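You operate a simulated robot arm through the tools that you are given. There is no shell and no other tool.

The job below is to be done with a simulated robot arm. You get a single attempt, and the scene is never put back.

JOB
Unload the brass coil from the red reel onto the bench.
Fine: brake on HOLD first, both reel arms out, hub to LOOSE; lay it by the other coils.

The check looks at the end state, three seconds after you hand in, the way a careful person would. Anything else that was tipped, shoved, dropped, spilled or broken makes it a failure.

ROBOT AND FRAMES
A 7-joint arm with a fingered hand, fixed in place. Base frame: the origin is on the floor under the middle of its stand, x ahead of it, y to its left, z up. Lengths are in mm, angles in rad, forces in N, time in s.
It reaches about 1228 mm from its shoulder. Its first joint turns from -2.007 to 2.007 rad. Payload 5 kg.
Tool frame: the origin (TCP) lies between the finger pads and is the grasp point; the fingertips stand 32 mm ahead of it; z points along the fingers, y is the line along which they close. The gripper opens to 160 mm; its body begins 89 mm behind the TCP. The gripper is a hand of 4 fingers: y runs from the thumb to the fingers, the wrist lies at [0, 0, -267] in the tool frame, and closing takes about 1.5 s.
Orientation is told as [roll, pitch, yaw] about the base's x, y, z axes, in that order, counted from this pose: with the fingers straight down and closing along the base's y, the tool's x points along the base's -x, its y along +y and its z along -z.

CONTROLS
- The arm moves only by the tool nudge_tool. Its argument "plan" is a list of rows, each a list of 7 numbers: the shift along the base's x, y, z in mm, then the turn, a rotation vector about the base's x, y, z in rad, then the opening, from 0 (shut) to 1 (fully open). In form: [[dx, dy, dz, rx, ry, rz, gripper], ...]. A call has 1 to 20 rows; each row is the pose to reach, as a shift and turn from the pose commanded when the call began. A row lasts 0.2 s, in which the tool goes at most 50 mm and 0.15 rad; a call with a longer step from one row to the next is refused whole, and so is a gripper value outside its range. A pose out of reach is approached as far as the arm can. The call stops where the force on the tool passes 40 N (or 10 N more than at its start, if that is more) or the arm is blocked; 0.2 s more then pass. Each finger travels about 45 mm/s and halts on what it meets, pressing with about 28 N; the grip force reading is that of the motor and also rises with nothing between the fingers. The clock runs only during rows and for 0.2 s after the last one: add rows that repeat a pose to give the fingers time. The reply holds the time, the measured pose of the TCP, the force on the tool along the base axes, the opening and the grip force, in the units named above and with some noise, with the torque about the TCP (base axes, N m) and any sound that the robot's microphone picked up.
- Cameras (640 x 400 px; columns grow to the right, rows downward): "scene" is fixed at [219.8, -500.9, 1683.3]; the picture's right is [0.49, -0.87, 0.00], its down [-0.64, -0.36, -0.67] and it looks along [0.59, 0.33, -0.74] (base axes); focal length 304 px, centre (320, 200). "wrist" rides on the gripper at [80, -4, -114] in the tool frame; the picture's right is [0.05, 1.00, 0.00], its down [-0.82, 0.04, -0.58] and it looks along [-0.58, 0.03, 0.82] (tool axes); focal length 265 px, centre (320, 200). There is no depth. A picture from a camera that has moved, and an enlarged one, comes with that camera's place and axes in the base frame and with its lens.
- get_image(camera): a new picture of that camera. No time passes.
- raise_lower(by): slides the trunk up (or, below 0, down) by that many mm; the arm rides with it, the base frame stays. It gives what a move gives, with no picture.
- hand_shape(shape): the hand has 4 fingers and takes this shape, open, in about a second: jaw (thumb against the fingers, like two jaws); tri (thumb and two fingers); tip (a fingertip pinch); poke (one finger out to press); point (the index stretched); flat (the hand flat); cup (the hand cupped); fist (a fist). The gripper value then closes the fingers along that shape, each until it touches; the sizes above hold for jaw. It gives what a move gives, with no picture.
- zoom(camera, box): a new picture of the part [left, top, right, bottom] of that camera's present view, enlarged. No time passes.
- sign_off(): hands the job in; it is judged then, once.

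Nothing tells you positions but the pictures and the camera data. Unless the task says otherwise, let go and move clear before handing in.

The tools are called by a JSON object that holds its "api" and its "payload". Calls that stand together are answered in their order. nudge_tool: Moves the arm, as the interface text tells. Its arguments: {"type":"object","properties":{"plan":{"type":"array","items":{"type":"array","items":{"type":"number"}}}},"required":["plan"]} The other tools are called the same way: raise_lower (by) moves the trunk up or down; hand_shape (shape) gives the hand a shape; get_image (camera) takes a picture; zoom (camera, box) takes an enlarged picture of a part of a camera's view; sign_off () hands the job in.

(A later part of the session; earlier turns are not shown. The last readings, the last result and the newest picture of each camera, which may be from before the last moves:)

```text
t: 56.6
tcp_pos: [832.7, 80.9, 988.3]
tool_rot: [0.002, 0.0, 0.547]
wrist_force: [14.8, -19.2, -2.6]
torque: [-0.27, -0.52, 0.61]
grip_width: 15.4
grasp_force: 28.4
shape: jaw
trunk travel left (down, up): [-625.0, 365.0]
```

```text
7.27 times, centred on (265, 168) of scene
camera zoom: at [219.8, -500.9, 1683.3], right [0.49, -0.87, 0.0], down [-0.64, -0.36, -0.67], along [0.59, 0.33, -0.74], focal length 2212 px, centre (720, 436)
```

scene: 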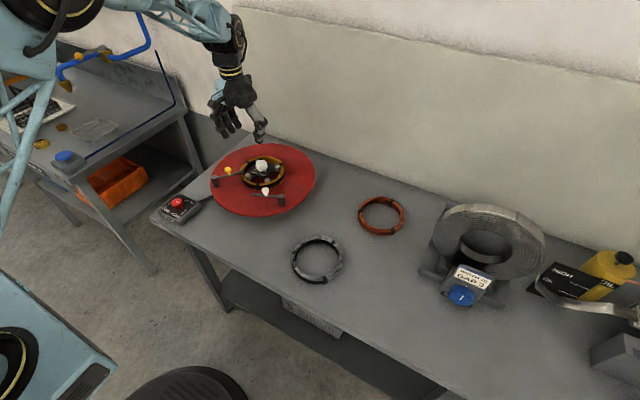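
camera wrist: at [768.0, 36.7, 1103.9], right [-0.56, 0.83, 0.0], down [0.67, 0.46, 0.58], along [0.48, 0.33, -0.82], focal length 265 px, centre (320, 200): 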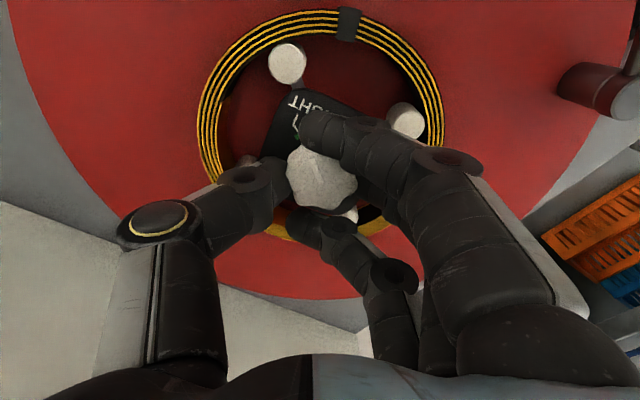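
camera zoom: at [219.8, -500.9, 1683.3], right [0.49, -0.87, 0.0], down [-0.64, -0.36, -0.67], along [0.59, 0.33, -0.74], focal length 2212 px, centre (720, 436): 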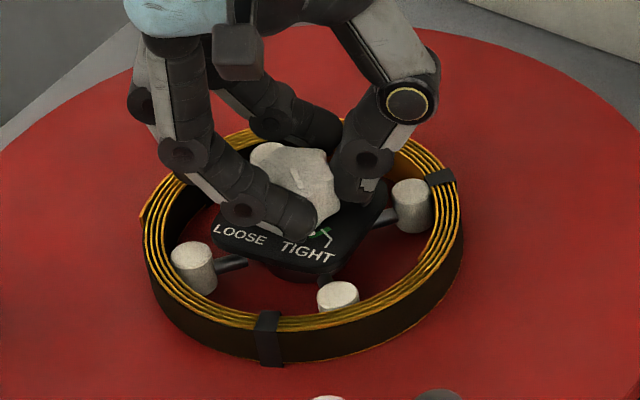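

{"api": "nudge_tool", "payload": {"plan": [[0, -1, -1, 0, 0, 0, 0.0], [0, -1, -1, 0, 0, -0.1, 0.0], [0, -1, -1, 0, 0, -0.2, 0.0], [0, -1, -1, 0, 0, -0.3, 0.0], [0, -1, -1, 0, 0, -0.4, 0.0], [0, -1, -1, 0, 0, -0.5, 0.0]]}}

{"api": "zoom", "payload": {"camera": "wrist", "box": [240, 70, 400, 230]}}

{"api": "zoom", "payload": {"camera": "scene", "box": [210, 130, 310, 220]}}

```text
t: 58.0
tcp_pos: [834.3, 78.5, 988.3]
tool_rot: [-0.002, 0.002, 0.048]
wrist_force: [13.2, -25.7, 0.3]
torque: [-0.44, -0.45, 0.78]
grip_width: 15.3
grasp_force: 27.8
shape: jaw
trunk travel left (down, up): [-625.0, 365.0]
```

```text
2.50 times, centred on (320, 150) of wrist
camera zoom: at [754.4, 72.4, 1102.1], right [-0.1, 1.0, 0.0], down [0.81, 0.08, 0.58], along [0.57, 0.06, -0.82], focal length 664 px, centre (320, 325)
```

zoom: 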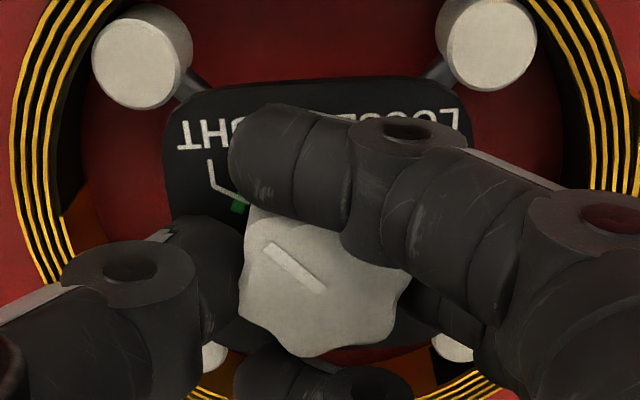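

```text
4.44 times, centred on (260, 175) of scene
camera zoom: at [219.8, -500.9, 1683.3], right [0.49, -0.87, 0.0], down [-0.64, -0.36, -0.67], along [0.59, 0.33, -0.74], focal length 1352 px, centre (587, 311)
```

zoom: 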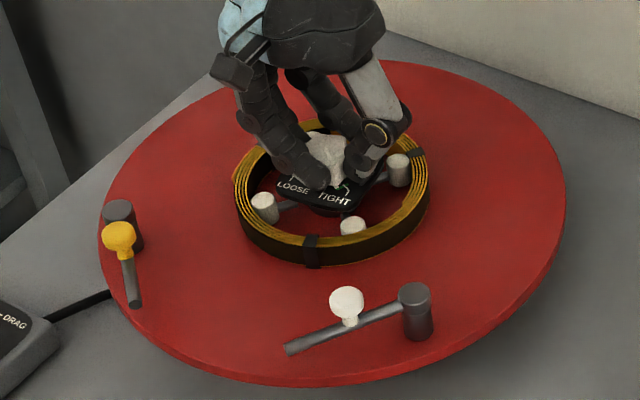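

The knob turned only about 15° before the fingers slipped. The lateral force shows the thumb doing all the pressing, so I'll re-centre along the force direction, regrip, and continue clockwise.

{"api": "nudge_tool", "payload": {"plan": [[1, -1, 1, 0, 0, 0, 0.25], [2, -3, 1, 0, 0, 0, 0.35], [2, -3, 1, 0, 0, 0, 0.4], [2, -3, 1, 0, 0, 0, 0.4]]}}

{"api": "zoom", "payload": {"camera": "wrist", "box": [220, 50, 420, 230]}}

{"api": "zoom", "payload": {"camera": "scene", "box": [230, 140, 300, 195]}}

```text
t: 59.0
tcp_pos: [834.6, 80.2, 989.7]
tool_rot: [0.0, 0.002, 0.048]
wrist_force: [-0.1, -0.1, 0.0]
torque: [-0.02, 0.0, 0.01]
grip_width: 63.3
grasp_force: 0.0
shape: jaw
trunk travel left (down, up): [-625.0, 365.0]
```

```text
2.22 times, centred on (320, 140) of wrist
camera zoom: at [755.6, 72.2, 1104.1], right [-0.1, 0.99, 0.0], down [0.81, 0.08, 0.58], along [0.57, 0.06, -0.82], focal length 590 px, centre (320, 333)
```

zoom: 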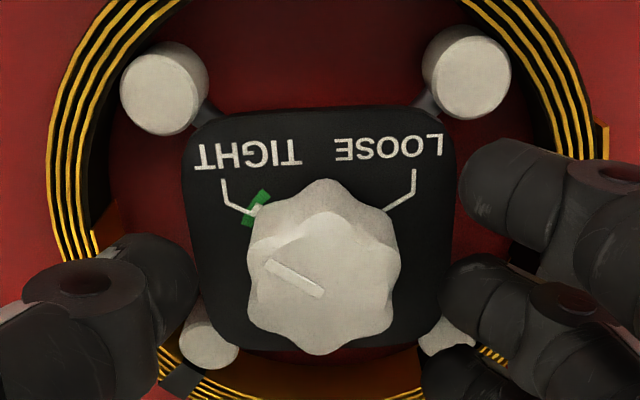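

```text
7.27 times, centred on (265, 168) of scene
camera zoom: at [219.8, -500.9, 1683.3], right [0.49, -0.87, 0.0], down [-0.64, -0.36, -0.67], along [0.59, 0.33, -0.74], focal length 2212 px, centre (720, 436)
```

zoom: 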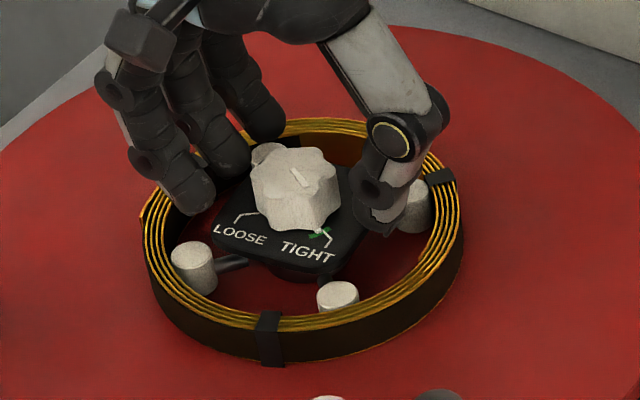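

The knob has barely left TIGHT. I'll raise the hand and try the three-finger "tri" shape, which should nest around the lobed knob better.

{"api": "nudge_tool", "payload": {"plan": [[0, 0, 30, 0, 0, 0, 0.5], [0, 0, 60, 0, 0, 0, 0.5], [0, 0, 60, 0, 0, 0, 0.5]]}}

{"api": "hand_shape", "payload": {"shape": "tri"}}

{"api": "get_image", "payload": {"camera": "wrist"}}

{"api": "zoom", "payload": {"camera": "scene", "box": [210, 110, 310, 200]}}

```text
t: 59.8
tcp_pos: [834.7, 78.8, 1050.6]
tool_rot: [0.0, 0.0, 0.049]
wrist_force: [0.2, 0.2, -0.3]
torque: [0.01, 0.02, 0.02]
grip_width: 79.3
grasp_force: 0.1
shape: jaw
trunk travel left (down, up): [-625.0, 365.0]
```

```text
t: 60.7
tcp_pos: [834.7, 78.1, 1051.5]
tool_rot: [0.0, 0.0, 0.05]
wrist_force: [1.3, -0.3, -0.3]
torque: [0.0, -0.03, 0.01]
grip_width: 160.1
grasp_force: 0.0
shape: tri
trunk travel left (down, up): [-625.0, 365.0]
```

```text
taken
camera wrist: at [755.5, 70.9, 1165.4], right [-0.1, 0.99, 0.0], down [0.81, 0.08, 0.58], along [0.57, 0.06, -0.82], focal length 265 px, centre (320, 200)
```

wrist: 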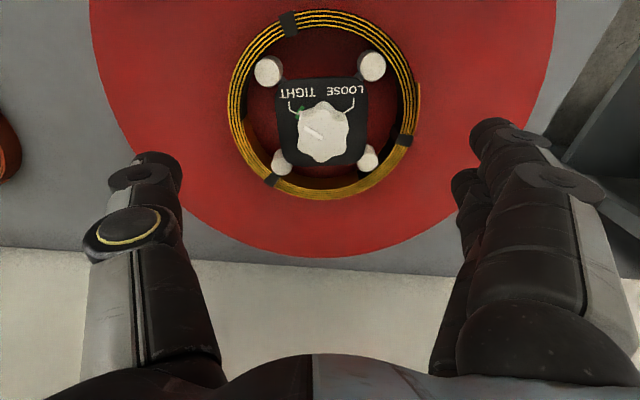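

```text
4.44 times, centred on (260, 155) of scene
camera zoom: at [219.8, -500.9, 1683.3], right [0.49, -0.87, 0.0], down [-0.64, -0.36, -0.67], along [0.59, 0.33, -0.74], focal length 1352 px, centre (587, 400)
```

zoom: 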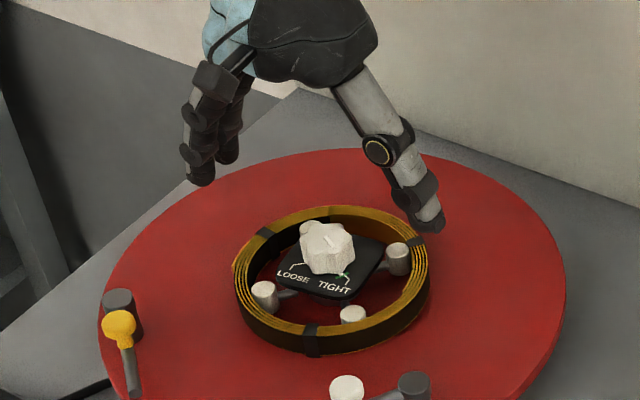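

{"api": "nudge_tool", "payload": {"plan": [[0, 0, 0, 0, 0, 0, 0.8], [0, 0, 0, 0, 0, 0, 0.6], [0, 0, 0, 0, 0, 0, 0.4], [0, 0, 0, 0, 0, 0, 0.3], [0, 0, 0, 0, 0, 0, 0.3], [0, 0, 0, 0, 0, 0, 0.3]]}}

{"api": "get_image", "payload": {"camera": "wrist"}}

{"api": "zoom", "payload": {"camera": "scene", "box": [210, 110, 310, 200]}}

```text
t: 62.1
tcp_pos: [834.8, 78.3, 1052.3]
tool_rot: [-0.001, 0.0, 0.049]
wrist_force: [-0.1, 0.2, 0.3]
torque: [-0.01, -0.03, 0.01]
grip_width: 48.6
grasp_force: 0.0
shape: tri
trunk travel left (down, up): [-625.0, 365.0]
```

```text
taken
camera wrist: at [755.6, 70.9, 1165.4], right [-0.1, 0.99, 0.0], down [0.81, 0.08, 0.58], along [0.57, 0.06, -0.82], focal length 265 px, centre (320, 200)
```

wrist: 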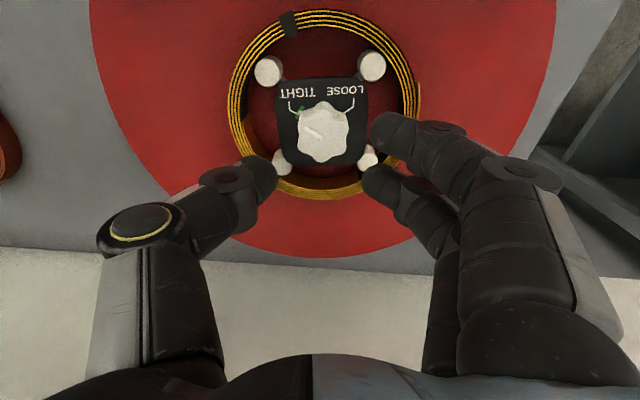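

```text
4.44 times, centred on (260, 155) of scene
camera zoom: at [219.8, -500.9, 1683.3], right [0.49, -0.87, 0.0], down [-0.64, -0.36, -0.67], along [0.59, 0.33, -0.74], focal length 1352 px, centre (587, 400)
```

zoom: 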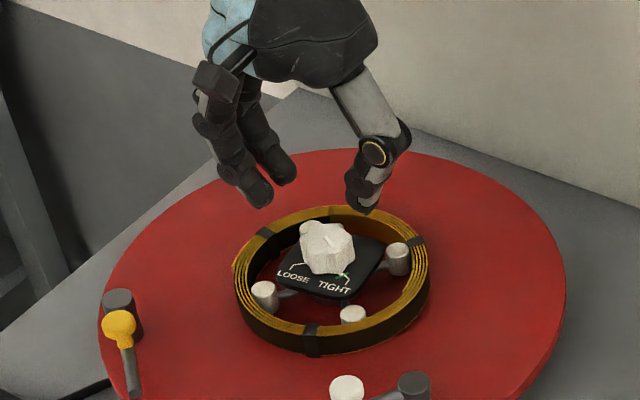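

In tri, the two fingers sit at about +25 and -11 mm in tool x, so the knob should be offset to tool x ≈ +7 for a symmetric three-point grip. I'll set that up at yaw +1.0 and lower onto the knob.

{"api": "nudge_tool", "payload": {"plan": [[0, 1, 0, 0, 0, 0.12, 0.45], [0, 2, 0, 0, 0, 0.24, 0.45], [0.5, 3, 0, 0, 0, 0.36, 0.45], [0.5, 4, 0, 0, 0, 0.48, 0.45], [0.8, 5, 0, 0, 0, 0.6, 0.45], [1, 6, 0, 0, 0, 0.72, 0.45], [1.2, 7.5, 0, 0, 0, 0.84, 0.45], [1.3, 8.8, 0, 0, 0, 0.95, 0.45], [1.3, 8.8, -30, 0, 0, 0.95, 0.45], [1.3, 8.8, -55, 0, 0, 0.95, 0.45], [1.3, 8.8, -62, 0, 0, 0.95, 0.45], [1.3, 8.8, -62, 0, 0, 0.95, 0.45]]}}

{"api": "get_image", "payload": {"camera": "wrist"}}

{"api": "zoom", "payload": {"camera": "scene", "box": [210, 110, 310, 200]}}

```text
t: 64.7
tcp_pos: [837.4, 87.7, 988.1]
tool_rot: [0.0, 0.0, 0.999]
wrist_force: [0.4, 0.4, -0.2]
torque: [0.01, 0.0, 0.02]
grip_width: 71.6
grasp_force: 0.0
shape: tri
trunk travel left (down, up): [-625.0, 365.0]
```

```text
taken
camera wrist: at [797.9, 18.8, 1102.2], right [-0.87, 0.5, 0.0], down [0.41, 0.71, 0.58], along [0.29, 0.5, -0.82], focal length 265 px, centre (320, 200)
```

wrist: 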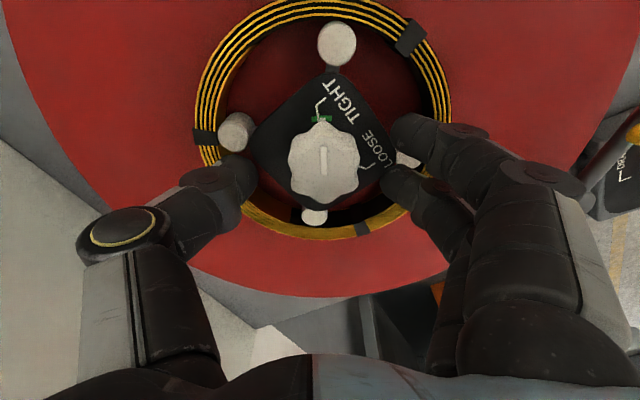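

```text
4.44 times, centred on (260, 155) of scene
camera zoom: at [219.8, -500.9, 1683.3], right [0.49, -0.87, 0.0], down [-0.64, -0.36, -0.67], along [0.59, 0.33, -0.74], focal length 1352 px, centre (587, 400)
```

zoom: 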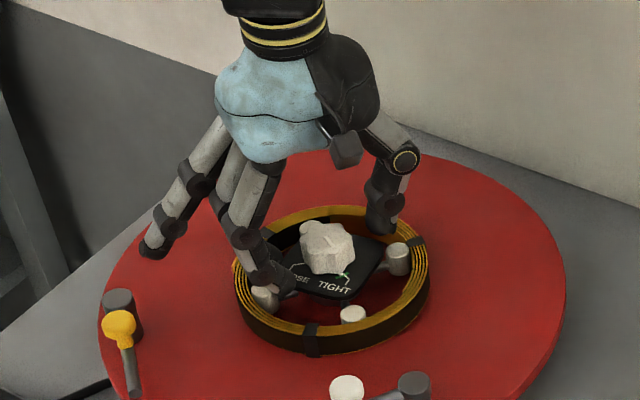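

{"api": "nudge_tool", "payload": {"plan": [[-1.5, 1, 0, 0, 0, 0, 0.35], [-1.5, 1, 0, 0, 0, 0, 0.25], [-1.5, 1, 0, 0, 0, 0, 0.15], [-1.5, 1, 0, 0, 0, 0, 0.05], [-1.5, 1, 0, 0, 0, 0, 0.0], [-1.5, 1, 0, 0, 0, 0, 0.0]]}}

{"api": "get_image", "payload": {"camera": "wrist"}}

{"api": "zoom", "payload": {"camera": "scene", "box": [210, 110, 310, 200]}}

```text
t: 66.1
tcp_pos: [835.1, 88.7, 986.0]
tool_rot: [0.0, 0.0, 0.997]
wrist_force: [-2.3, 1.2, -2.6]
torque: [0.08, 0.07, 0.01]
grip_width: 26.2
grasp_force: 27.7
shape: tri
trunk travel left (down, up): [-625.0, 365.0]
```

```text
taken
camera wrist: at [795.9, 20.2, 1101.2], right [-0.87, 0.5, 0.0], down [0.41, 0.71, 0.58], along [0.29, 0.5, -0.82], focal length 265 px, centre (320, 200)
```

wrist: 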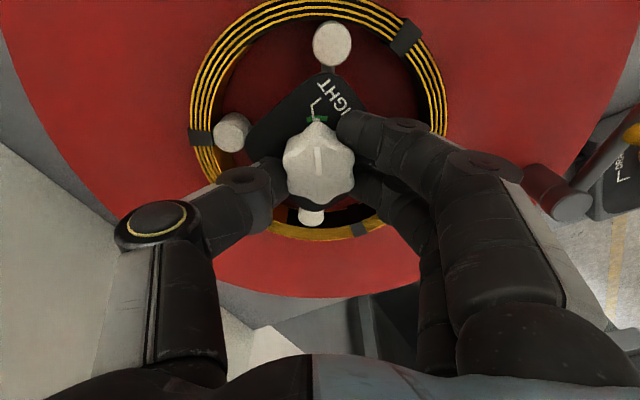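

```text
4.44 times, centred on (260, 155) of scene
camera zoom: at [219.8, -500.9, 1683.3], right [0.49, -0.87, 0.0], down [-0.64, -0.36, -0.67], along [0.59, 0.33, -0.74], focal length 1352 px, centre (587, 400)
```

zoom: 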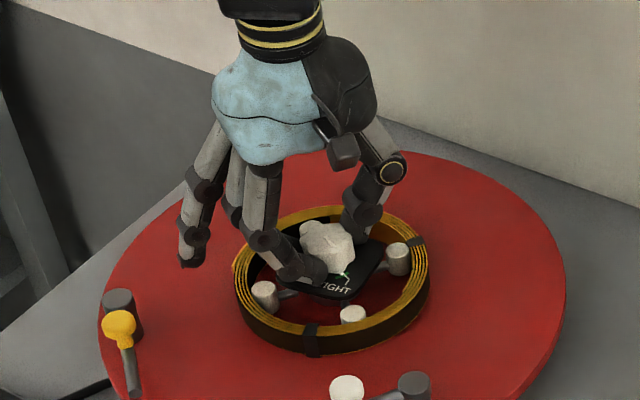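

I now have a balanced three-point grip with almost no lateral force. I'll rotate clockwise about the knob's centre.

{"api": "nudge_tool", "payload": {"plan": [[0.59, -0.42, 0, 0, 0, -0.1, 0.0], [1.13, -0.89, 0, 0, 0, -0.2, 0.0], [1.62, -1.42, 0, 0, 0, -0.3, 0.0], [2.05, -1.99, 0, 0, 0, -0.4, 0.0], [2.43, -2.61, 0, 0, 0, -0.5, 0.0]]}}

{"api": "zoom", "payload": {"camera": "wrist", "box": [220, 50, 420, 230]}}

{"api": "zoom", "payload": {"camera": "scene", "box": [210, 130, 310, 220]}}

```text
t: 67.3
tcp_pos: [839.0, 84.9, 987.8]
tool_rot: [0.0, 0.0, 0.497]
wrist_force: [6.6, -0.1, -5.8]
torque: [0.08, -0.23, 1.07]
grip_width: 25.4
grasp_force: 27.7
shape: tri
trunk travel left (down, up): [-625.0, 365.0]
```

```text
2.22 times, centred on (320, 140) of wrist
camera zoom: at [770.2, 44.7, 1101.5], right [-0.52, 0.85, 0.0], down [0.7, 0.43, 0.58], along [0.49, 0.3, -0.82], focal length 590 px, centre (320, 333)
```

zoom: 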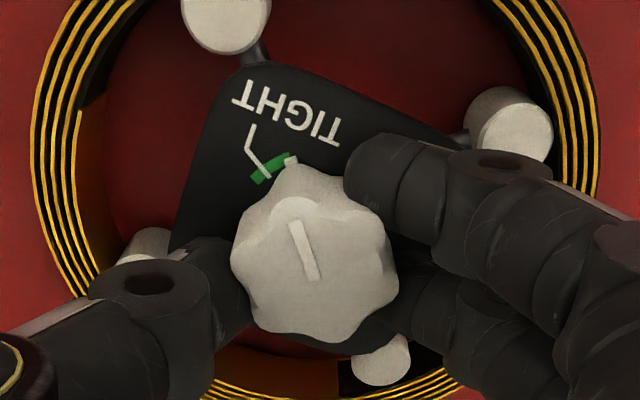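

```text
4.44 times, centred on (260, 175) of scene
camera zoom: at [219.8, -500.9, 1683.3], right [0.49, -0.87, 0.0], down [-0.64, -0.36, -0.67], along [0.59, 0.33, -0.74], focal length 1352 px, centre (587, 311)
```

zoom: 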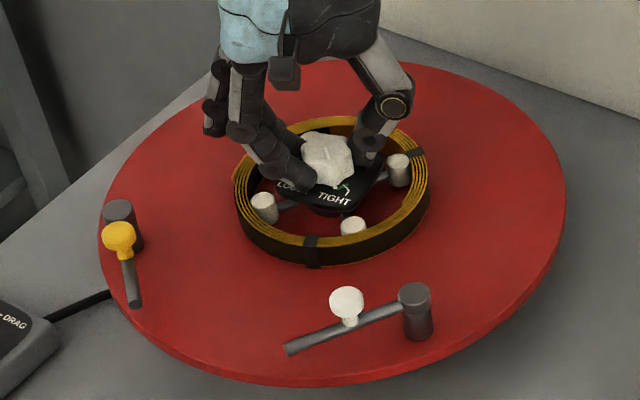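

The knob is turning now: its pointer tip is at the end of the green TIGHT zone, with about 1 N·m of resistance. I'll keep going.

{"api": "nudge_tool", "payload": {"plan": [[0.31, -0.65, 0, 0, 0, -0.1, 0.0], [0.56, -1.32, 0, 0, 0, -0.2, 0.0], [0.74, -2.02, 0, 0, 0, -0.3, 0.0], [0.85, -2.73, 0, 0, 0, -0.4, 0.0], [0.88, -3.45, 0, 0, 0, -0.5, 0.0], [0.85, -4.17, 0, 0, 0, -0.6, 0.0]]}}

{"api": "zoom", "payload": {"camera": "wrist", "box": [220, 50, 420, 230]}}

{"api": "zoom", "payload": {"camera": "scene", "box": [210, 130, 310, 220]}}

```text
t: 68.7
tcp_pos: [836.1, 82.0, 987.1]
tool_rot: [-0.001, 0.002, -0.102]
wrist_force: [-22.1, -18.8, -14.9]
torque: [-0.41, -0.08, 1.28]
grip_width: 23.3
grasp_force: 28.5
shape: tri
trunk travel left (down, up): [-625.0, 365.0]
```

```text
2.22 times, centred on (320, 140) of wrist
camera zoom: at [756.7, 85.4, 1101.6], right [0.05, 1.0, 0.0], down [0.82, -0.04, 0.57], along [0.57, -0.03, -0.82], focal length 590 px, centre (320, 333)
```

zoom: 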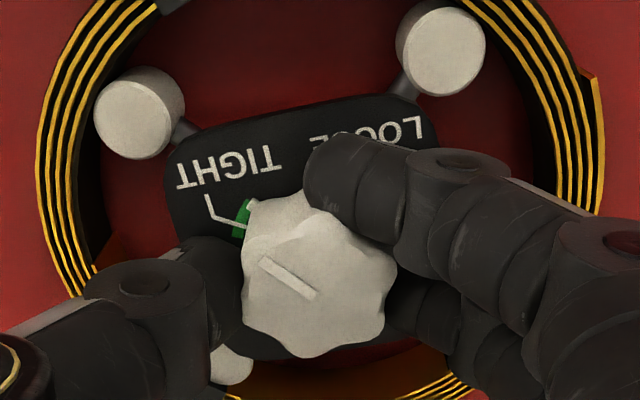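

```text
4.44 times, centred on (260, 175) of scene
camera zoom: at [219.8, -500.9, 1683.3], right [0.49, -0.87, 0.0], down [-0.64, -0.36, -0.67], along [0.59, 0.33, -0.74], focal length 1352 px, centre (587, 311)
```

zoom: 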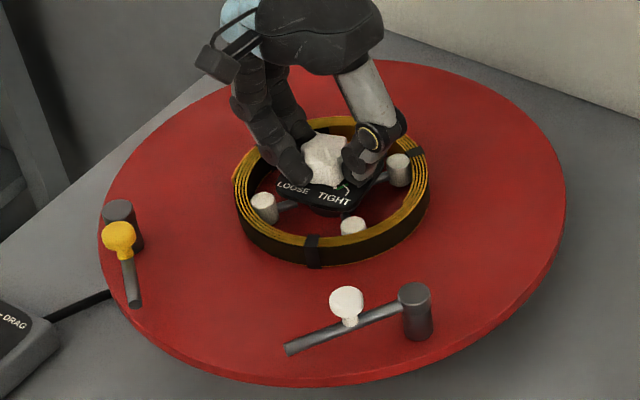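

The fingers slipped again near 1.3 N·m. I'll release and look at how far the knob actually moved and whether it sprang back.

{"api": "nudge_tool", "payload": {"plan": [[0, 0, 0, 0, 0, 0, 0.2], [0, 0, 0, 0, 0, 0, 0.4], [0, 0, 0, 0, 0, 0, 0.5], [0, 0, 30, 0, 0, 0, 0.5], [0, 0, 60, 0, 0, 0, 0.5], [0, 0, 60, 0, 0, 0, 0.5]]}}

{"api": "zoom", "payload": {"camera": "wrist", "box": [260, 60, 390, 180]}}

{"api": "zoom", "payload": {"camera": "scene", "box": [238, 150, 288, 190]}}

```text
t: 70.1
tcp_pos: [838.2, 83.7, 1046.9]
tool_rot: [0.0, -0.001, -0.101]
wrist_force: [-0.1, 0.5, 0.6]
torque: [0.01, -0.03, 0.01]
grip_width: 79.2
grasp_force: 0.2
shape: tri
trunk travel left (down, up): [-625.0, 365.0]
```

```text
3.33 times, centred on (325, 120) of wrist
camera zoom: at [758.1, 87.9, 1161.2], right [0.05, 1.0, 0.0], down [0.82, -0.04, 0.58], along [0.58, -0.03, -0.82], focal length 885 px, centre (303, 467)
```

zoom: 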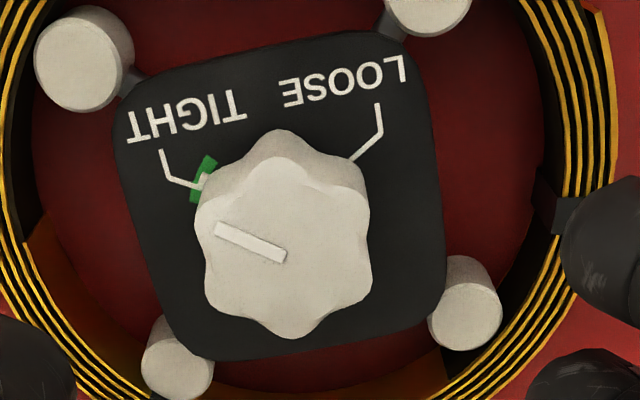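

```text
10.00 times, centred on (263, 170) of scene
camera zoom: at [219.8, -500.9, 1683.3], right [0.49, -0.87, 0.0], down [-0.64, -0.36, -0.67], along [0.59, 0.33, -0.74], focal length 3042 px, centre (890, 500)
```

zoom: 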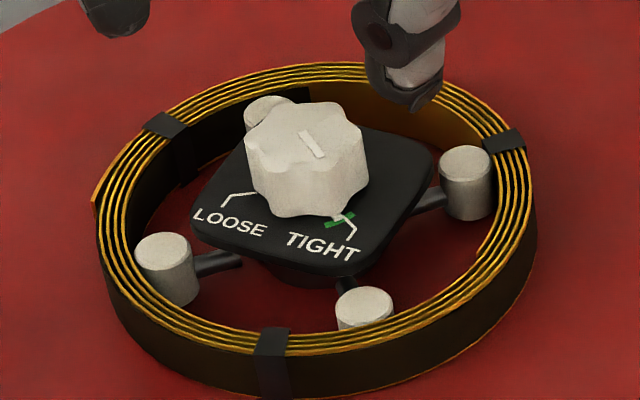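

The knob springs back toward TIGHT, so I need a little more torque to get past the detent. I'll look closely at its lobes so I can seat the fingers in the valleys.

{"api": "zoom", "payload": {"camera": "wrist", "box": [295, 90, 345, 140]}}

{"api": "zoom", "payload": {"camera": "scene", "box": [252, 155, 276, 175]}}

```text
8.00 times, centred on (320, 115) of wrist
camera zoom: at [758.1, 87.9, 1161.2], right [0.05, 1.0, 0.0], down [0.82, -0.04, 0.58], along [0.58, -0.03, -0.82], focal length 2123 px, centre (320, 880)
```

zoom: 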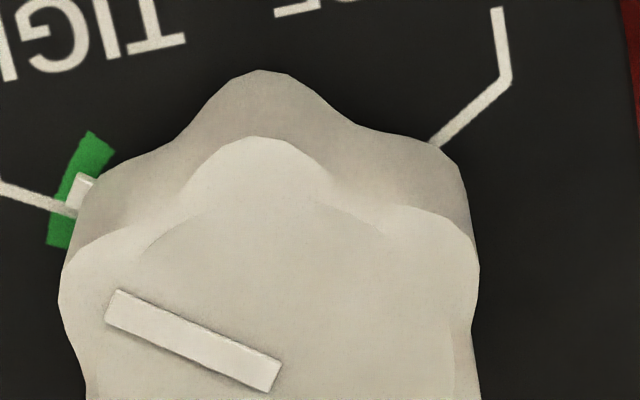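

```text
16.00 times, centred on (264, 165) of scene
camera zoom: at [219.8, -500.9, 1683.3], right [0.49, -0.87, 0.0], down [-0.64, -0.36, -0.67], along [0.59, 0.33, -0.74], focal length 4867 px, centre (1216, 760)
```

zoom: 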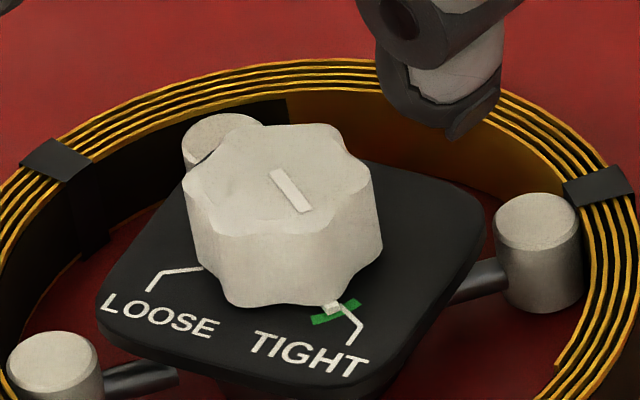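

The knob has six lobes, with valleys near base angles 94°, 154°, 214° and so on. I'll set the thumb and middle finger across opposite valleys (yaw ≈ 1.30, knob offset about -5 mm in tool x) for a positive grip.

{"api": "nudge_tool", "payload": {"plan": [[-0.7, -0.6, 0, 0, 0, 0.12, 0.45], [-1.4, -1.2, 0, 0, 0, 0.24, 0.45], [-2.2, -1.8, 0, 0, 0, 0.36, 0.45], [-3, -2.5, 0, 0, 0, 0.48, 0.45], [-3.7, -3.2, 0, 0, 0, 0.6, 0.45], [-4.5, -3.9, 0, 0, 0, 0.72, 0.45], [-5.2, -4.5, 0, 0, 0, 0.84, 0.45], [-6, -5.2, 0, 0, 0, 0.96, 0.45], [-6.7, -5.8, 0, 0, 0, 1.08, 0.45], [-7.5, -6.5, 0, 0, 0, 1.2, 0.45], [-8.2, -7.1, 0, 0, 0, 1.32, 0.45], [-8.8, -7.7, -10, 0, 0, 1.4, 0.45], [-8.8, -7.7, -20, 0, 0, 1.4, 0.45]]}}

{"api": "get_image", "payload": {"camera": "wrist"}}

{"api": "zoom", "payload": {"camera": "wrist", "box": [250, 80, 410, 220]}}

```text
t: 72.9
tcp_pos: [829.2, 74.0, 1027.1]
tool_rot: [0.0, 0.0, 1.299]
wrist_force: [-0.3, -0.5, -0.7]
torque: [0.02, 0.01, 0.01]
grip_width: 72.5
grasp_force: 0.1
shape: tri
trunk travel left (down, up): [-625.0, 365.0]
```

```text
taken
camera wrist: at [812.7, -3.7, 1142.0], right [-0.98, 0.22, 0.0], down [0.18, 0.8, 0.58], along [0.13, 0.56, -0.82], focal length 265 px, centre (320, 200)
```

wrist: 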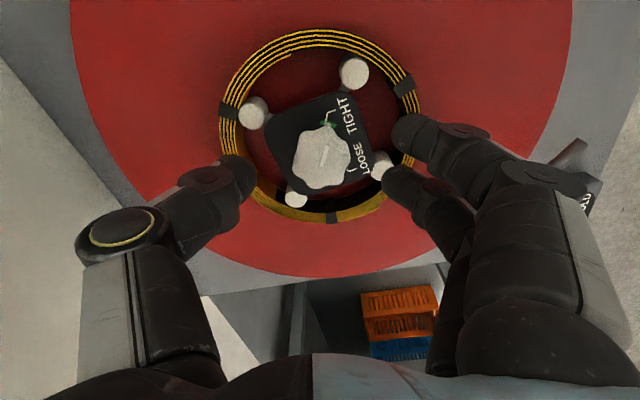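

```text
2.86 times, centred on (330, 150) of wrist
camera zoom: at [812.7, -3.7, 1142.0], right [-0.98, 0.22, 0.0], down [0.18, 0.8, 0.58], along [0.13, 0.56, -0.82], focal length 758 px, centre (291, 343)
```

zoom: 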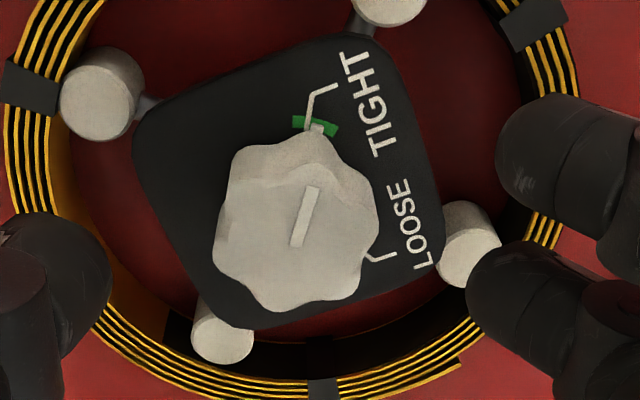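

{"api": "nudge_tool", "payload": {"plan": [[-1.2, 2.3, -10, 0, 0, -0.12, 0.45], [-1.2, 2.3, -30, 0, 0, -0.15, 0.45], [-1.2, 2.3, -39, 0, 0, -0.15, 0.4], [-1.2, 2.3, -39, 0, 0, -0.15, 0.3], [-1.2, 2.3, -39, 0, 0, -0.15, 0.2], [-1.2, 2.3, -39, 0, 0, -0.15, 0.1], [-1.2, 2.3, -39, 0, 0, -0.15, 0.0], [-1.2, 2.3, -39, 0, 0, -0.15, 0.0], [-1.2, 2.3, -39, 0, 0, -0.15, 0.0]]}}

{"api": "get_image", "payload": {"camera": "wrist"}}

{"api": "zoom", "payload": {"camera": "wrist", "box": [250, 100, 410, 240]}}

{"api": "zoom", "payload": {"camera": "scene", "box": [230, 135, 300, 195]}}

```text
t: 74.9
tcp_pos: [830.2, 75.5, 988.4]
tool_rot: [-0.001, 0.001, 1.148]
wrist_force: [8.5, -2.7, -2.6]
torque: [-0.01, -0.09, 0.02]
grip_width: 18.9
grasp_force: 27.7
shape: tri
trunk travel left (down, up): [-625.0, 365.0]
```

```text
taken
camera wrist: at [800.7, 1.8, 1103.1], right [-0.93, 0.36, 0.0], down [0.3, 0.76, 0.58], along [0.21, 0.54, -0.82], focal length 265 px, centre (320, 200)
```

wrist: 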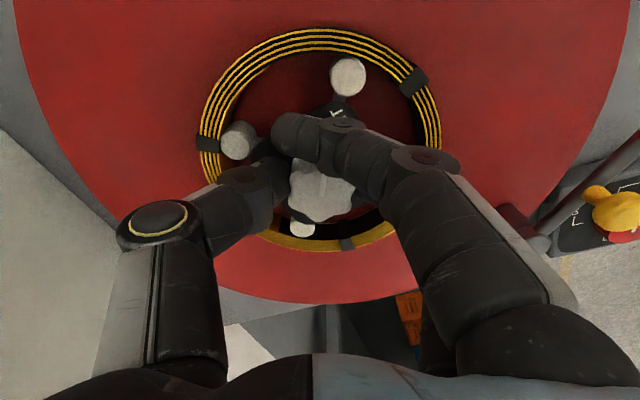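

```text
2.86 times, centred on (330, 170) of wrist
camera zoom: at [800.7, 1.8, 1103.1], right [-0.93, 0.36, 0.0], down [0.3, 0.76, 0.58], along [0.21, 0.54, -0.82], focal length 758 px, centre (291, 286)
```

zoom: 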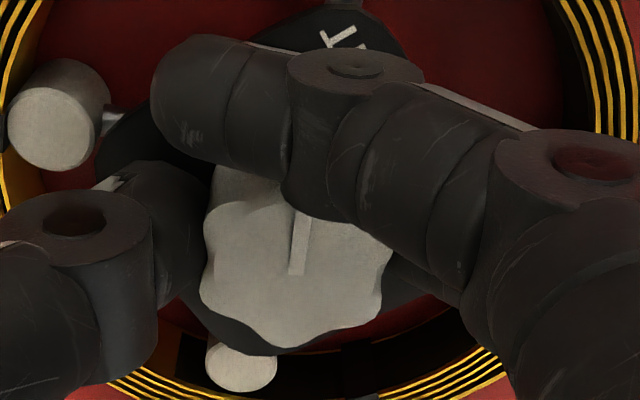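

```text
6.67 times, centred on (265, 165) of scene
camera zoom: at [219.8, -500.9, 1683.3], right [0.49, -0.87, 0.0], down [-0.64, -0.36, -0.67], along [0.59, 0.33, -0.74], focal length 2028 px, centre (687, 433)
```

zoom: 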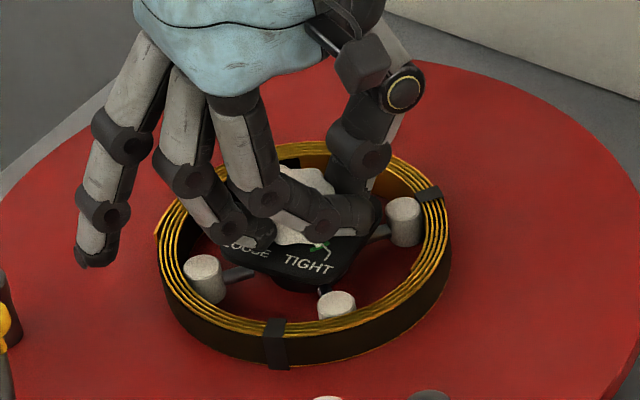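

{"api": "nudge_tool", "payload": {"plan": [[-0.45, 0.23, 0, 0, 0, -0.1, 0.0], [-0.87, 0.5, 0, 0, 0, -0.2, 0.0], [-1.26, 0.81, 0, 0, 0, -0.3, 0.0], [-1.62, 1.16, 0, 0, 0, -0.4, 0.0], [-1.94, 1.54, 0, 0, 0, -0.5, 0.0], [-2.22, 1.95, 0, 0, 0, -0.6, 0.0]]}}

{"api": "zoom", "payload": {"camera": "wrist", "box": [250, 100, 410, 240]}}

{"api": "zoom", "payload": {"camera": "scene", "box": [230, 135, 300, 195]}}

```text
t: 76.3
tcp_pos: [826.7, 78.9, 988.9]
tool_rot: [0.0, -0.003, 0.547]
wrist_force: [16.3, -10.4, 0.7]
torque: [-0.22, -0.31, 0.52]
grip_width: 19.7
grasp_force: 27.7
shape: tri
trunk travel left (down, up): [-625.0, 365.0]
```

```text
2.86 times, centred on (330, 170) of wrist
camera zoom: at [761.1, 34.0, 1102.7], right [-0.56, 0.83, 0.0], down [0.67, 0.46, 0.58], along [0.48, 0.33, -0.82], focal length 758 px, centre (291, 286)
```

zoom: 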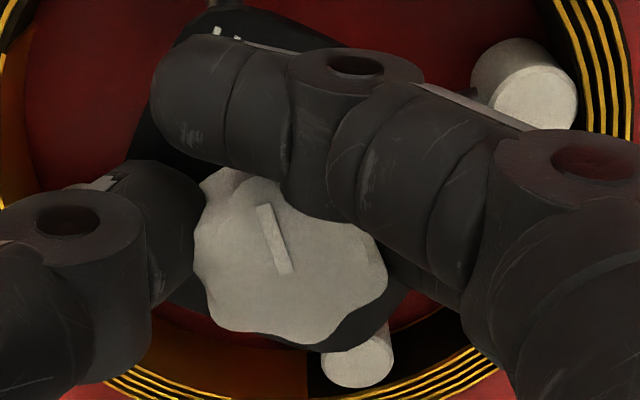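

```text
6.67 times, centred on (265, 165) of scene
camera zoom: at [219.8, -500.9, 1683.3], right [0.49, -0.87, 0.0], down [-0.64, -0.36, -0.67], along [0.59, 0.33, -0.74], focal length 2028 px, centre (687, 433)
```

zoom: 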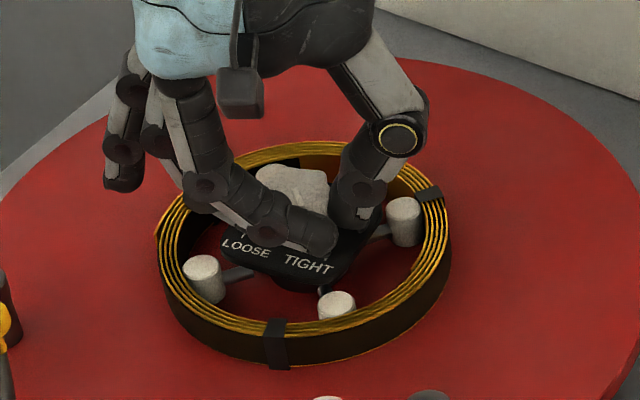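

That two-point pinch gave less torque (0.5 N·m), so the three-point cradle was better. I'll redo the cradle at yaw 1.57, where all three contacts bear on lobe flanks, and bias the hand so both fingers press fully.

{"api": "nudge_tool", "payload": {"plan": [[0, 0, 0, 0, 0, 0, 0.2], [0, 0, 0, 0, 0, 0, 0.4], [0, 0, 10, 0, 0, 0, 0.45], [0, 0, 25, 0, 0, 0.1, 0.45], [0.5, 1, 25, 0, 0, 0.22, 0.45], [1, 2, 25, 0, 0, 0.34, 0.45], [1.7, 3, 25, 0, 0, 0.46, 0.45], [2.4, 4.2, 25, 0, 0, 0.58, 0.45], [3, 5.5, 25, 0, 0, 0.7, 0.45], [3.6, 7, 25, 0, 0, 0.82, 0.45], [4, 8.3, 25, 0, 0, 0.94, 0.45], [4.2, 9.4, 25, 0, 0, 1.024, 0.45], [4.2, 9.4, 25, 0, 0, 1.024, 0.45]]}}

{"api": "zoom", "payload": {"camera": "wrist", "box": [230, 60, 430, 235]}}

{"api": "get_image", "payload": {"camera": "scene"}}

```text
t: 79.1
tcp_pos: [830.3, 88.7, 1013.8]
tool_rot: [-0.001, 0.001, 1.574]
wrist_force: [-0.2, 0.4, 1.0]
torque: [-0.04, -0.01, 0.0]
grip_width: 71.3
grasp_force: 0.0
shape: tri
trunk travel left (down, up): [-625.0, 365.0]
```

```text
2.29 times, centred on (330, 148) of wrist
camera zoom: at [835.4, 8.8, 1127.8], right [-1.0, -0.06, 0.0], down [-0.05, 0.82, 0.58], along [-0.03, 0.58, -0.82], focal length 607 px, centre (297, 320)
```

zoom: 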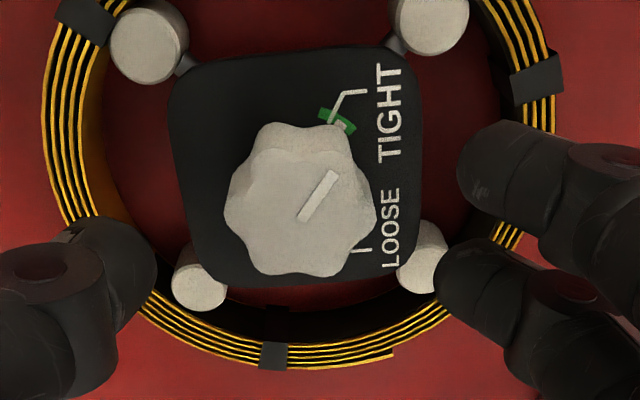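

```text
taken
```

scene: 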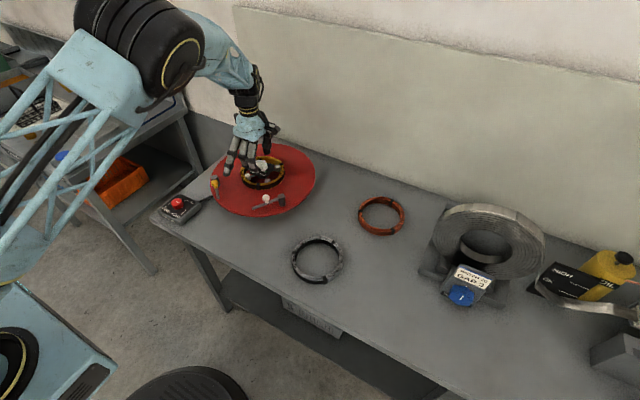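

The knob sits exactly where I want it in the hand. I'll turn slightly, lower, and close the three-point grip.

{"api": "nudge_tool", "payload": {"plan": [[0.8, 0, -12, 0, 0, -0.11, 0.45], [0.8, 0, -26, 0, 0, -0.11, 0.4], [0.8, 0, -26, 0, 0, -0.11, 0.3], [0.8, 0, -26, 0, 0, -0.11, 0.2], [0.8, 0, -26, 0, 0, -0.11, 0.1], [0.8, 0, -26, 0, 0, -0.11, 0.0], [0.8, 0, -26, 0, 0, -0.11, 0.0], [1.8, 0.2, -26, 0, 0, -0.11, 0.0], [2.8, 0.4, -26, 0, 0, -0.11, 0.0]]}}

{"api": "zoom", "payload": {"camera": "wrist", "box": [230, 80, 430, 255]}}

```text
t: 81.1
tcp_pos: [831.6, 87.7, 989.6]
tool_rot: [0.002, 0.0, 1.462]
wrist_force: [-9.2, -2.5, -1.8]
torque: [-0.02, 0.32, -0.07]
grip_width: 23.9
grasp_force: 28.1
shape: tri
trunk travel left (down, up): [-625.0, 365.0]
```

```text
2.29 times, centred on (330, 168) of wrist
camera zoom: at [827.9, 8.9, 1102.3], right [-1.0, 0.06, 0.0], down [0.05, 0.82, 0.58], along [0.03, 0.58, -0.82], focal length 607 px, centre (297, 274)
```

zoom: 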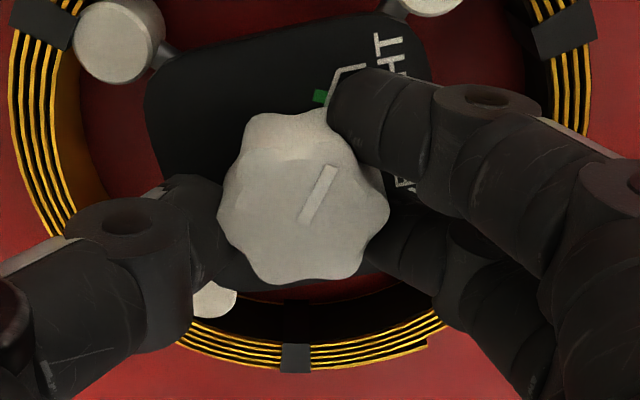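

{"api": "nudge_tool", "payload": {"plan": [[0.72, -0.37, 0, 0, 0, -0.1, 0.0], [1.4, -0.81, 0, 0, 0, -0.2, 0.0], [2.03, -1.32, 0, 0, 0, -0.3, 0.0], [2.61, -1.88, 0, 0, 0, -0.4, 0.0], [3.13, -2.5, 0, 0, 0, -0.5, 0.0], [3.58, -3.17, 0, 0, 0, -0.6, 0.0]]}}

{"api": "zoom", "payload": {"camera": "wrist", "box": [230, 80, 430, 255]}}

{"api": "zoom", "payload": {"camera": "scene", "box": [180, 110, 340, 220]}}

```text
t: 82.5
tcp_pos: [835.4, 83.4, 987.8]
tool_rot: [0.0, 0.001, 0.86]
wrist_force: [-7.6, -9.4, -5.7]
torque: [-0.05, 0.09, 0.81]
grip_width: 23.0
grasp_force: 27.7
shape: tri
trunk travel left (down, up): [-625.0, 365.0]
```

```text
2.29 times, centred on (330, 168) of wrist
camera zoom: at [787.1, 21.0, 1102.3], right [-0.79, 0.61, 0.0], down [0.5, 0.65, 0.58], along [0.35, 0.46, -0.82], focal length 607 px, centre (297, 274)
```

zoom: 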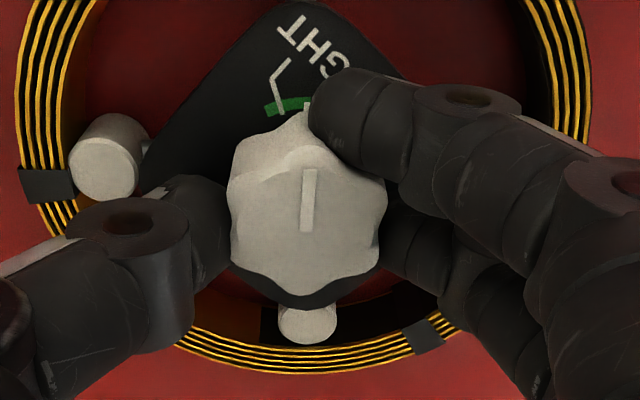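

```text
3.64 times, centred on (260, 165) of scene
camera zoom: at [219.8, -500.9, 1683.3], right [0.49, -0.87, 0.0], down [-0.64, -0.36, -0.67], along [0.59, 0.33, -0.74], focal length 1106 px, centre (538, 327)
```

zoom: 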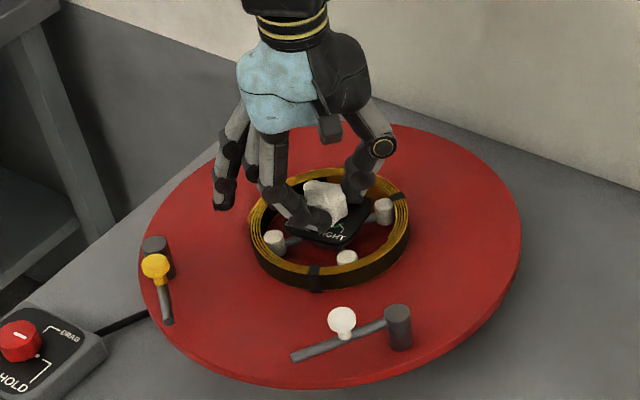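

The knob always stops at the same point however hard I turn, so clockwise is its end stop at TIGHT. The marks read like a dial with LOOSE at 7–8 o'clock and TIGHT at 4–5, so LOOSE should be counter-clockwise over the top. I'll test that direction gently.

{"api": "nudge_tool", "payload": {"plan": [[-0.45, 0.67, 0, 0, 0, 0.1, 0.0], [-0.97, 1.29, 0, 0, 0, 0.2, 0.0], [-1.55, 1.85, 0, 0, 0, 0.3, 0.0], [-2.18, 2.36, 0, 0, 0, 0.4, 0.0], [-2.86, 2.8, 0, 0, 0, 0.5, 0.0], [-3.58, 3.17, 0, 0, 0, 0.6, 0.0], [-4.3, 3.4, 0, 0, 0, 0.7, 0.0]]}}

{"api": "zoom", "payload": {"camera": "wrist", "box": [230, 80, 430, 255]}}

{"api": "zoom", "payload": {"camera": "scene", "box": [180, 110, 340, 220]}}

```text
t: 84.1
tcp_pos: [832.8, 86.2, 988.1]
tool_rot: [0.0, 0.0, 1.564]
wrist_force: [-7.3, -21.9, -6.9]
torque: [-0.36, 0.23, 0.0]
grip_width: 23.0
grasp_force: 28.1
shape: tri
trunk travel left (down, up): [-625.0, 365.0]
```

```text
2.29 times, centred on (330, 168) of wrist
camera zoom: at [836.3, 7.1, 1102.4], right [-1.0, -0.04, 0.0], down [-0.04, 0.82, 0.58], along [-0.03, 0.58, -0.82], focal length 607 px, centre (297, 274)
```

zoom: 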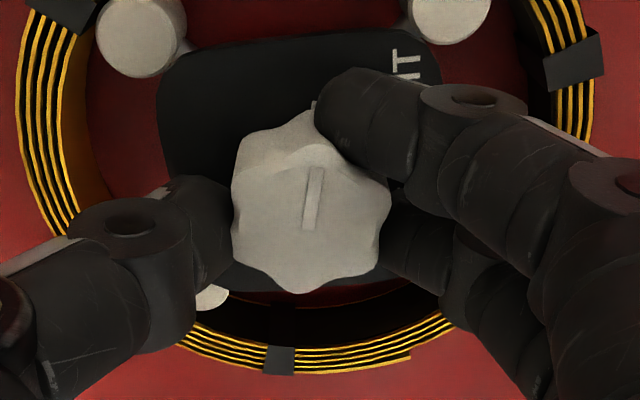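

```text
3.64 times, centred on (260, 165) of scene
camera zoom: at [219.8, -500.9, 1683.3], right [0.49, -0.87, 0.0], down [-0.64, -0.36, -0.67], along [0.59, 0.33, -0.74], focal length 1106 px, centre (538, 327)
```

zoom: 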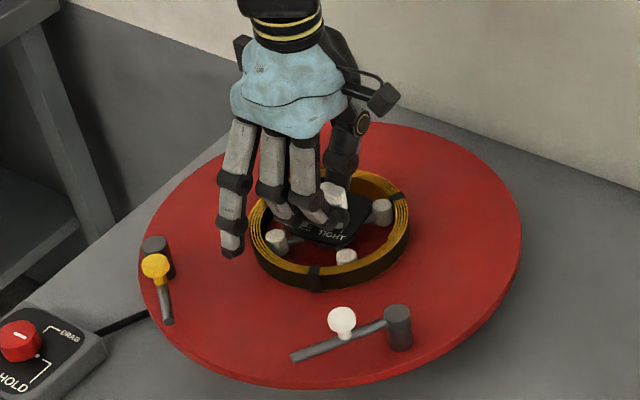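

The knob turns freely counter-clockwise with almost no torque, so that's the right direction. I'll carry on as far as the wrist comfortably goes, then regrip.

{"api": "nudge_tool", "payload": {"plan": [[-1, -1.5, 0, 0, 0, 0.08, 0.0], [-2, -1.7, 0, 0, 0, 0.16, 0.0], [-2.8, -1.8, 0, 0, 0, 0.24, 0.0], [-3.6, -2, 0, 0, 0, 0.32, 0.0], [-3.6, -2, 0, 0, 0, 0.32, 0.2], [-3.6, -2, 0, 0, 0, 0.32, 0.4], [-3.6, -2, 5, 0, 0, 0.32, 0.45], [-3.6, -2, 30, 0, 0, 0.32, 0.45]]}}

{"api": "zoom", "payload": {"camera": "wrist", "box": [230, 60, 430, 235]}}

{"api": "zoom", "payload": {"camera": "scene", "box": [230, 135, 300, 195]}}

```text
t: 85.9
tcp_pos: [828.9, 86.2, 1018.5]
tool_rot: [0.001, -0.001, 1.882]
wrist_force: [0.6, -0.3, -0.4]
torque: [0.0, -0.02, 0.0]
grip_width: 71.3
grasp_force: 0.0
shape: tri
trunk travel left (down, up): [-625.0, 365.0]
```

```text
2.29 times, centred on (330, 148) of wrist
camera zoom: at [858.0, 12.6, 1132.6], right [-0.93, -0.36, 0.0], down [-0.29, 0.76, 0.58], along [-0.21, 0.54, -0.82], focal length 607 px, centre (297, 320)
```

zoom: 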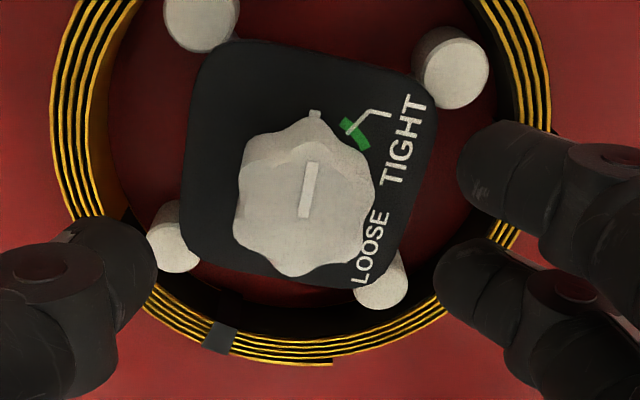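

```text
6.67 times, centred on (265, 165) of scene
camera zoom: at [219.8, -500.9, 1683.3], right [0.49, -0.87, 0.0], down [-0.64, -0.36, -0.67], along [0.59, 0.33, -0.74], focal length 2028 px, centre (687, 433)
```

zoom: 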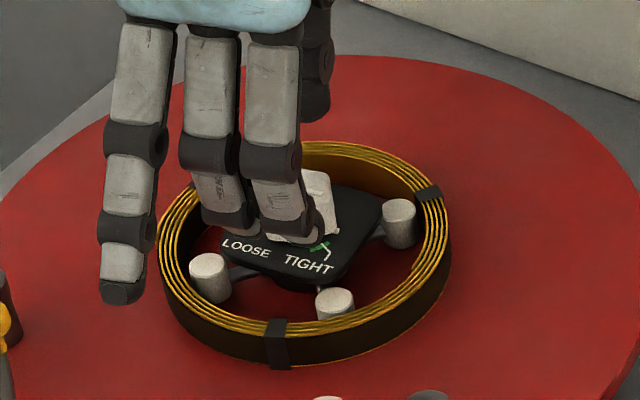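

The pointer has clearly left the TIGHT zone counter-clockwise. I'll raise, unwind the wrist to about -1.4 rad, and regrip for a long turn.

{"api": "nudge_tool", "payload": {"plan": [[0, 0, 15, 0, 0, -0.1, 0.45], [0.2, -0.5, 30, 0, 0, -0.23, 0.45], [0.4, -1, 30, 0, 0, -0.36, 0.45], [0.6, -1.5, 30, 0, 0, -0.49, 0.45], [0.8, -2, 30, 0, 0, -0.62, 0.45], [1, -3, 30, 0, 0, -0.75, 0.45], [1.2, -3.5, 30, 0, 0, -0.88, 0.45], [1.4, -4, 30, 0, 0, -1.01, 0.45], [1.6, -4.5, 30, 0, 0, -1.14, 0.45], [1.8, -5, 30, 0, 0, -1.27, 0.45], [2, -6, 30, 0, 0, -1.4, 0.45], [2.2, -6.5, 30, 0, 0, -1.53, 0.45], [2.4, -7, 30, 0, 0, -1.66, 0.45], [2.5, -7.5, 30, 0, 0, -1.79, 0.45], [2.6, -8, 30, 0, 0, -1.92, 0.45], [2.7, -9, 30, 0, 0, -2.05, 0.45], [2.8, -9.5, 30, 0, 0, -2.18, 0.45], [2.9, -10, 30, 0, 0, -2.31, 0.45], [2.9, -10.5, 30, 0, 0, -2.44, 0.45], [2.9, -11, 30, 0, 0, -2.57, 0.45]]}}

{"api": "nudge_tool", "payload": {"plan": [[0, -0.2, 0, 0, 0, -0.13, 0.45], [0, -0.4, 0, 0, 0, -0.26, 0.45], [0, -0.6, 0, 0, 0, -0.39, 0.45], [0, -0.8, 0, 0, 0, -0.52, 0.45], [0, -1, -10, 0, 0, -0.65, 0.45], [0, -1, -20, 0, 0, -0.71, 0.45], [0, -1, -20, 0, 0, -0.71, 0.45]]}}

{"api": "get_image", "payload": {"camera": "wrist"}}

{"api": "zoom", "payload": {"camera": "wrist", "box": [230, 60, 430, 235]}}

```text
t: 90.1
tcp_pos: [830.6, 76.8, 1048.4]
tool_rot: [0.001, 0.001, -0.691]
wrist_force: [0.7, 0.3, -0.1]
torque: [0.01, 0.0, -0.03]
grip_width: 71.4
grasp_force: 0.1
shape: tri
trunk travel left (down, up): [-625.0, 365.0]
```

```text
t: 91.7
tcp_pos: [829.9, 74.0, 1028.5]
tool_rot: [0.0, 0.0, -1.398]
wrist_force: [-0.2, 0.3, 0.7]
torque: [0.0, 0.03, -0.01]
grip_width: 71.3
grasp_force: 0.1
shape: tri
trunk travel left (down, up): [-625.0, 365.0]
```

```text
taken
camera wrist: at [813.5, 153.5, 1142.9], right [0.97, 0.22, 0.0], down [0.18, -0.8, 0.58], along [0.13, -0.56, -0.82], focal length 265 px, centre (320, 200)
```

wrist: 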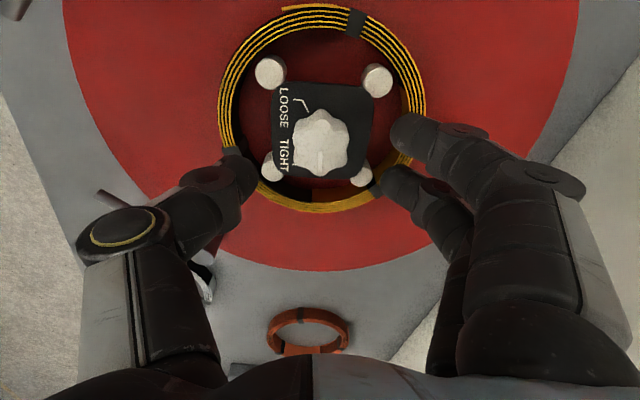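

```text
2.29 times, centred on (330, 148) of wrist
camera zoom: at [813.5, 153.5, 1142.9], right [0.97, 0.22, 0.0], down [0.18, -0.8, 0.58], along [0.13, -0.56, -0.82], focal length 607 px, centre (297, 320)
```

zoom: 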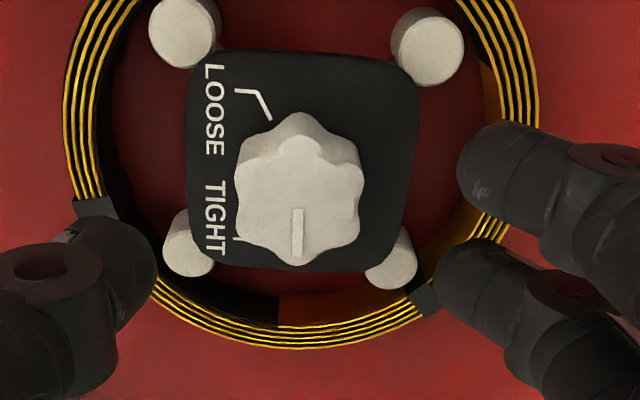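

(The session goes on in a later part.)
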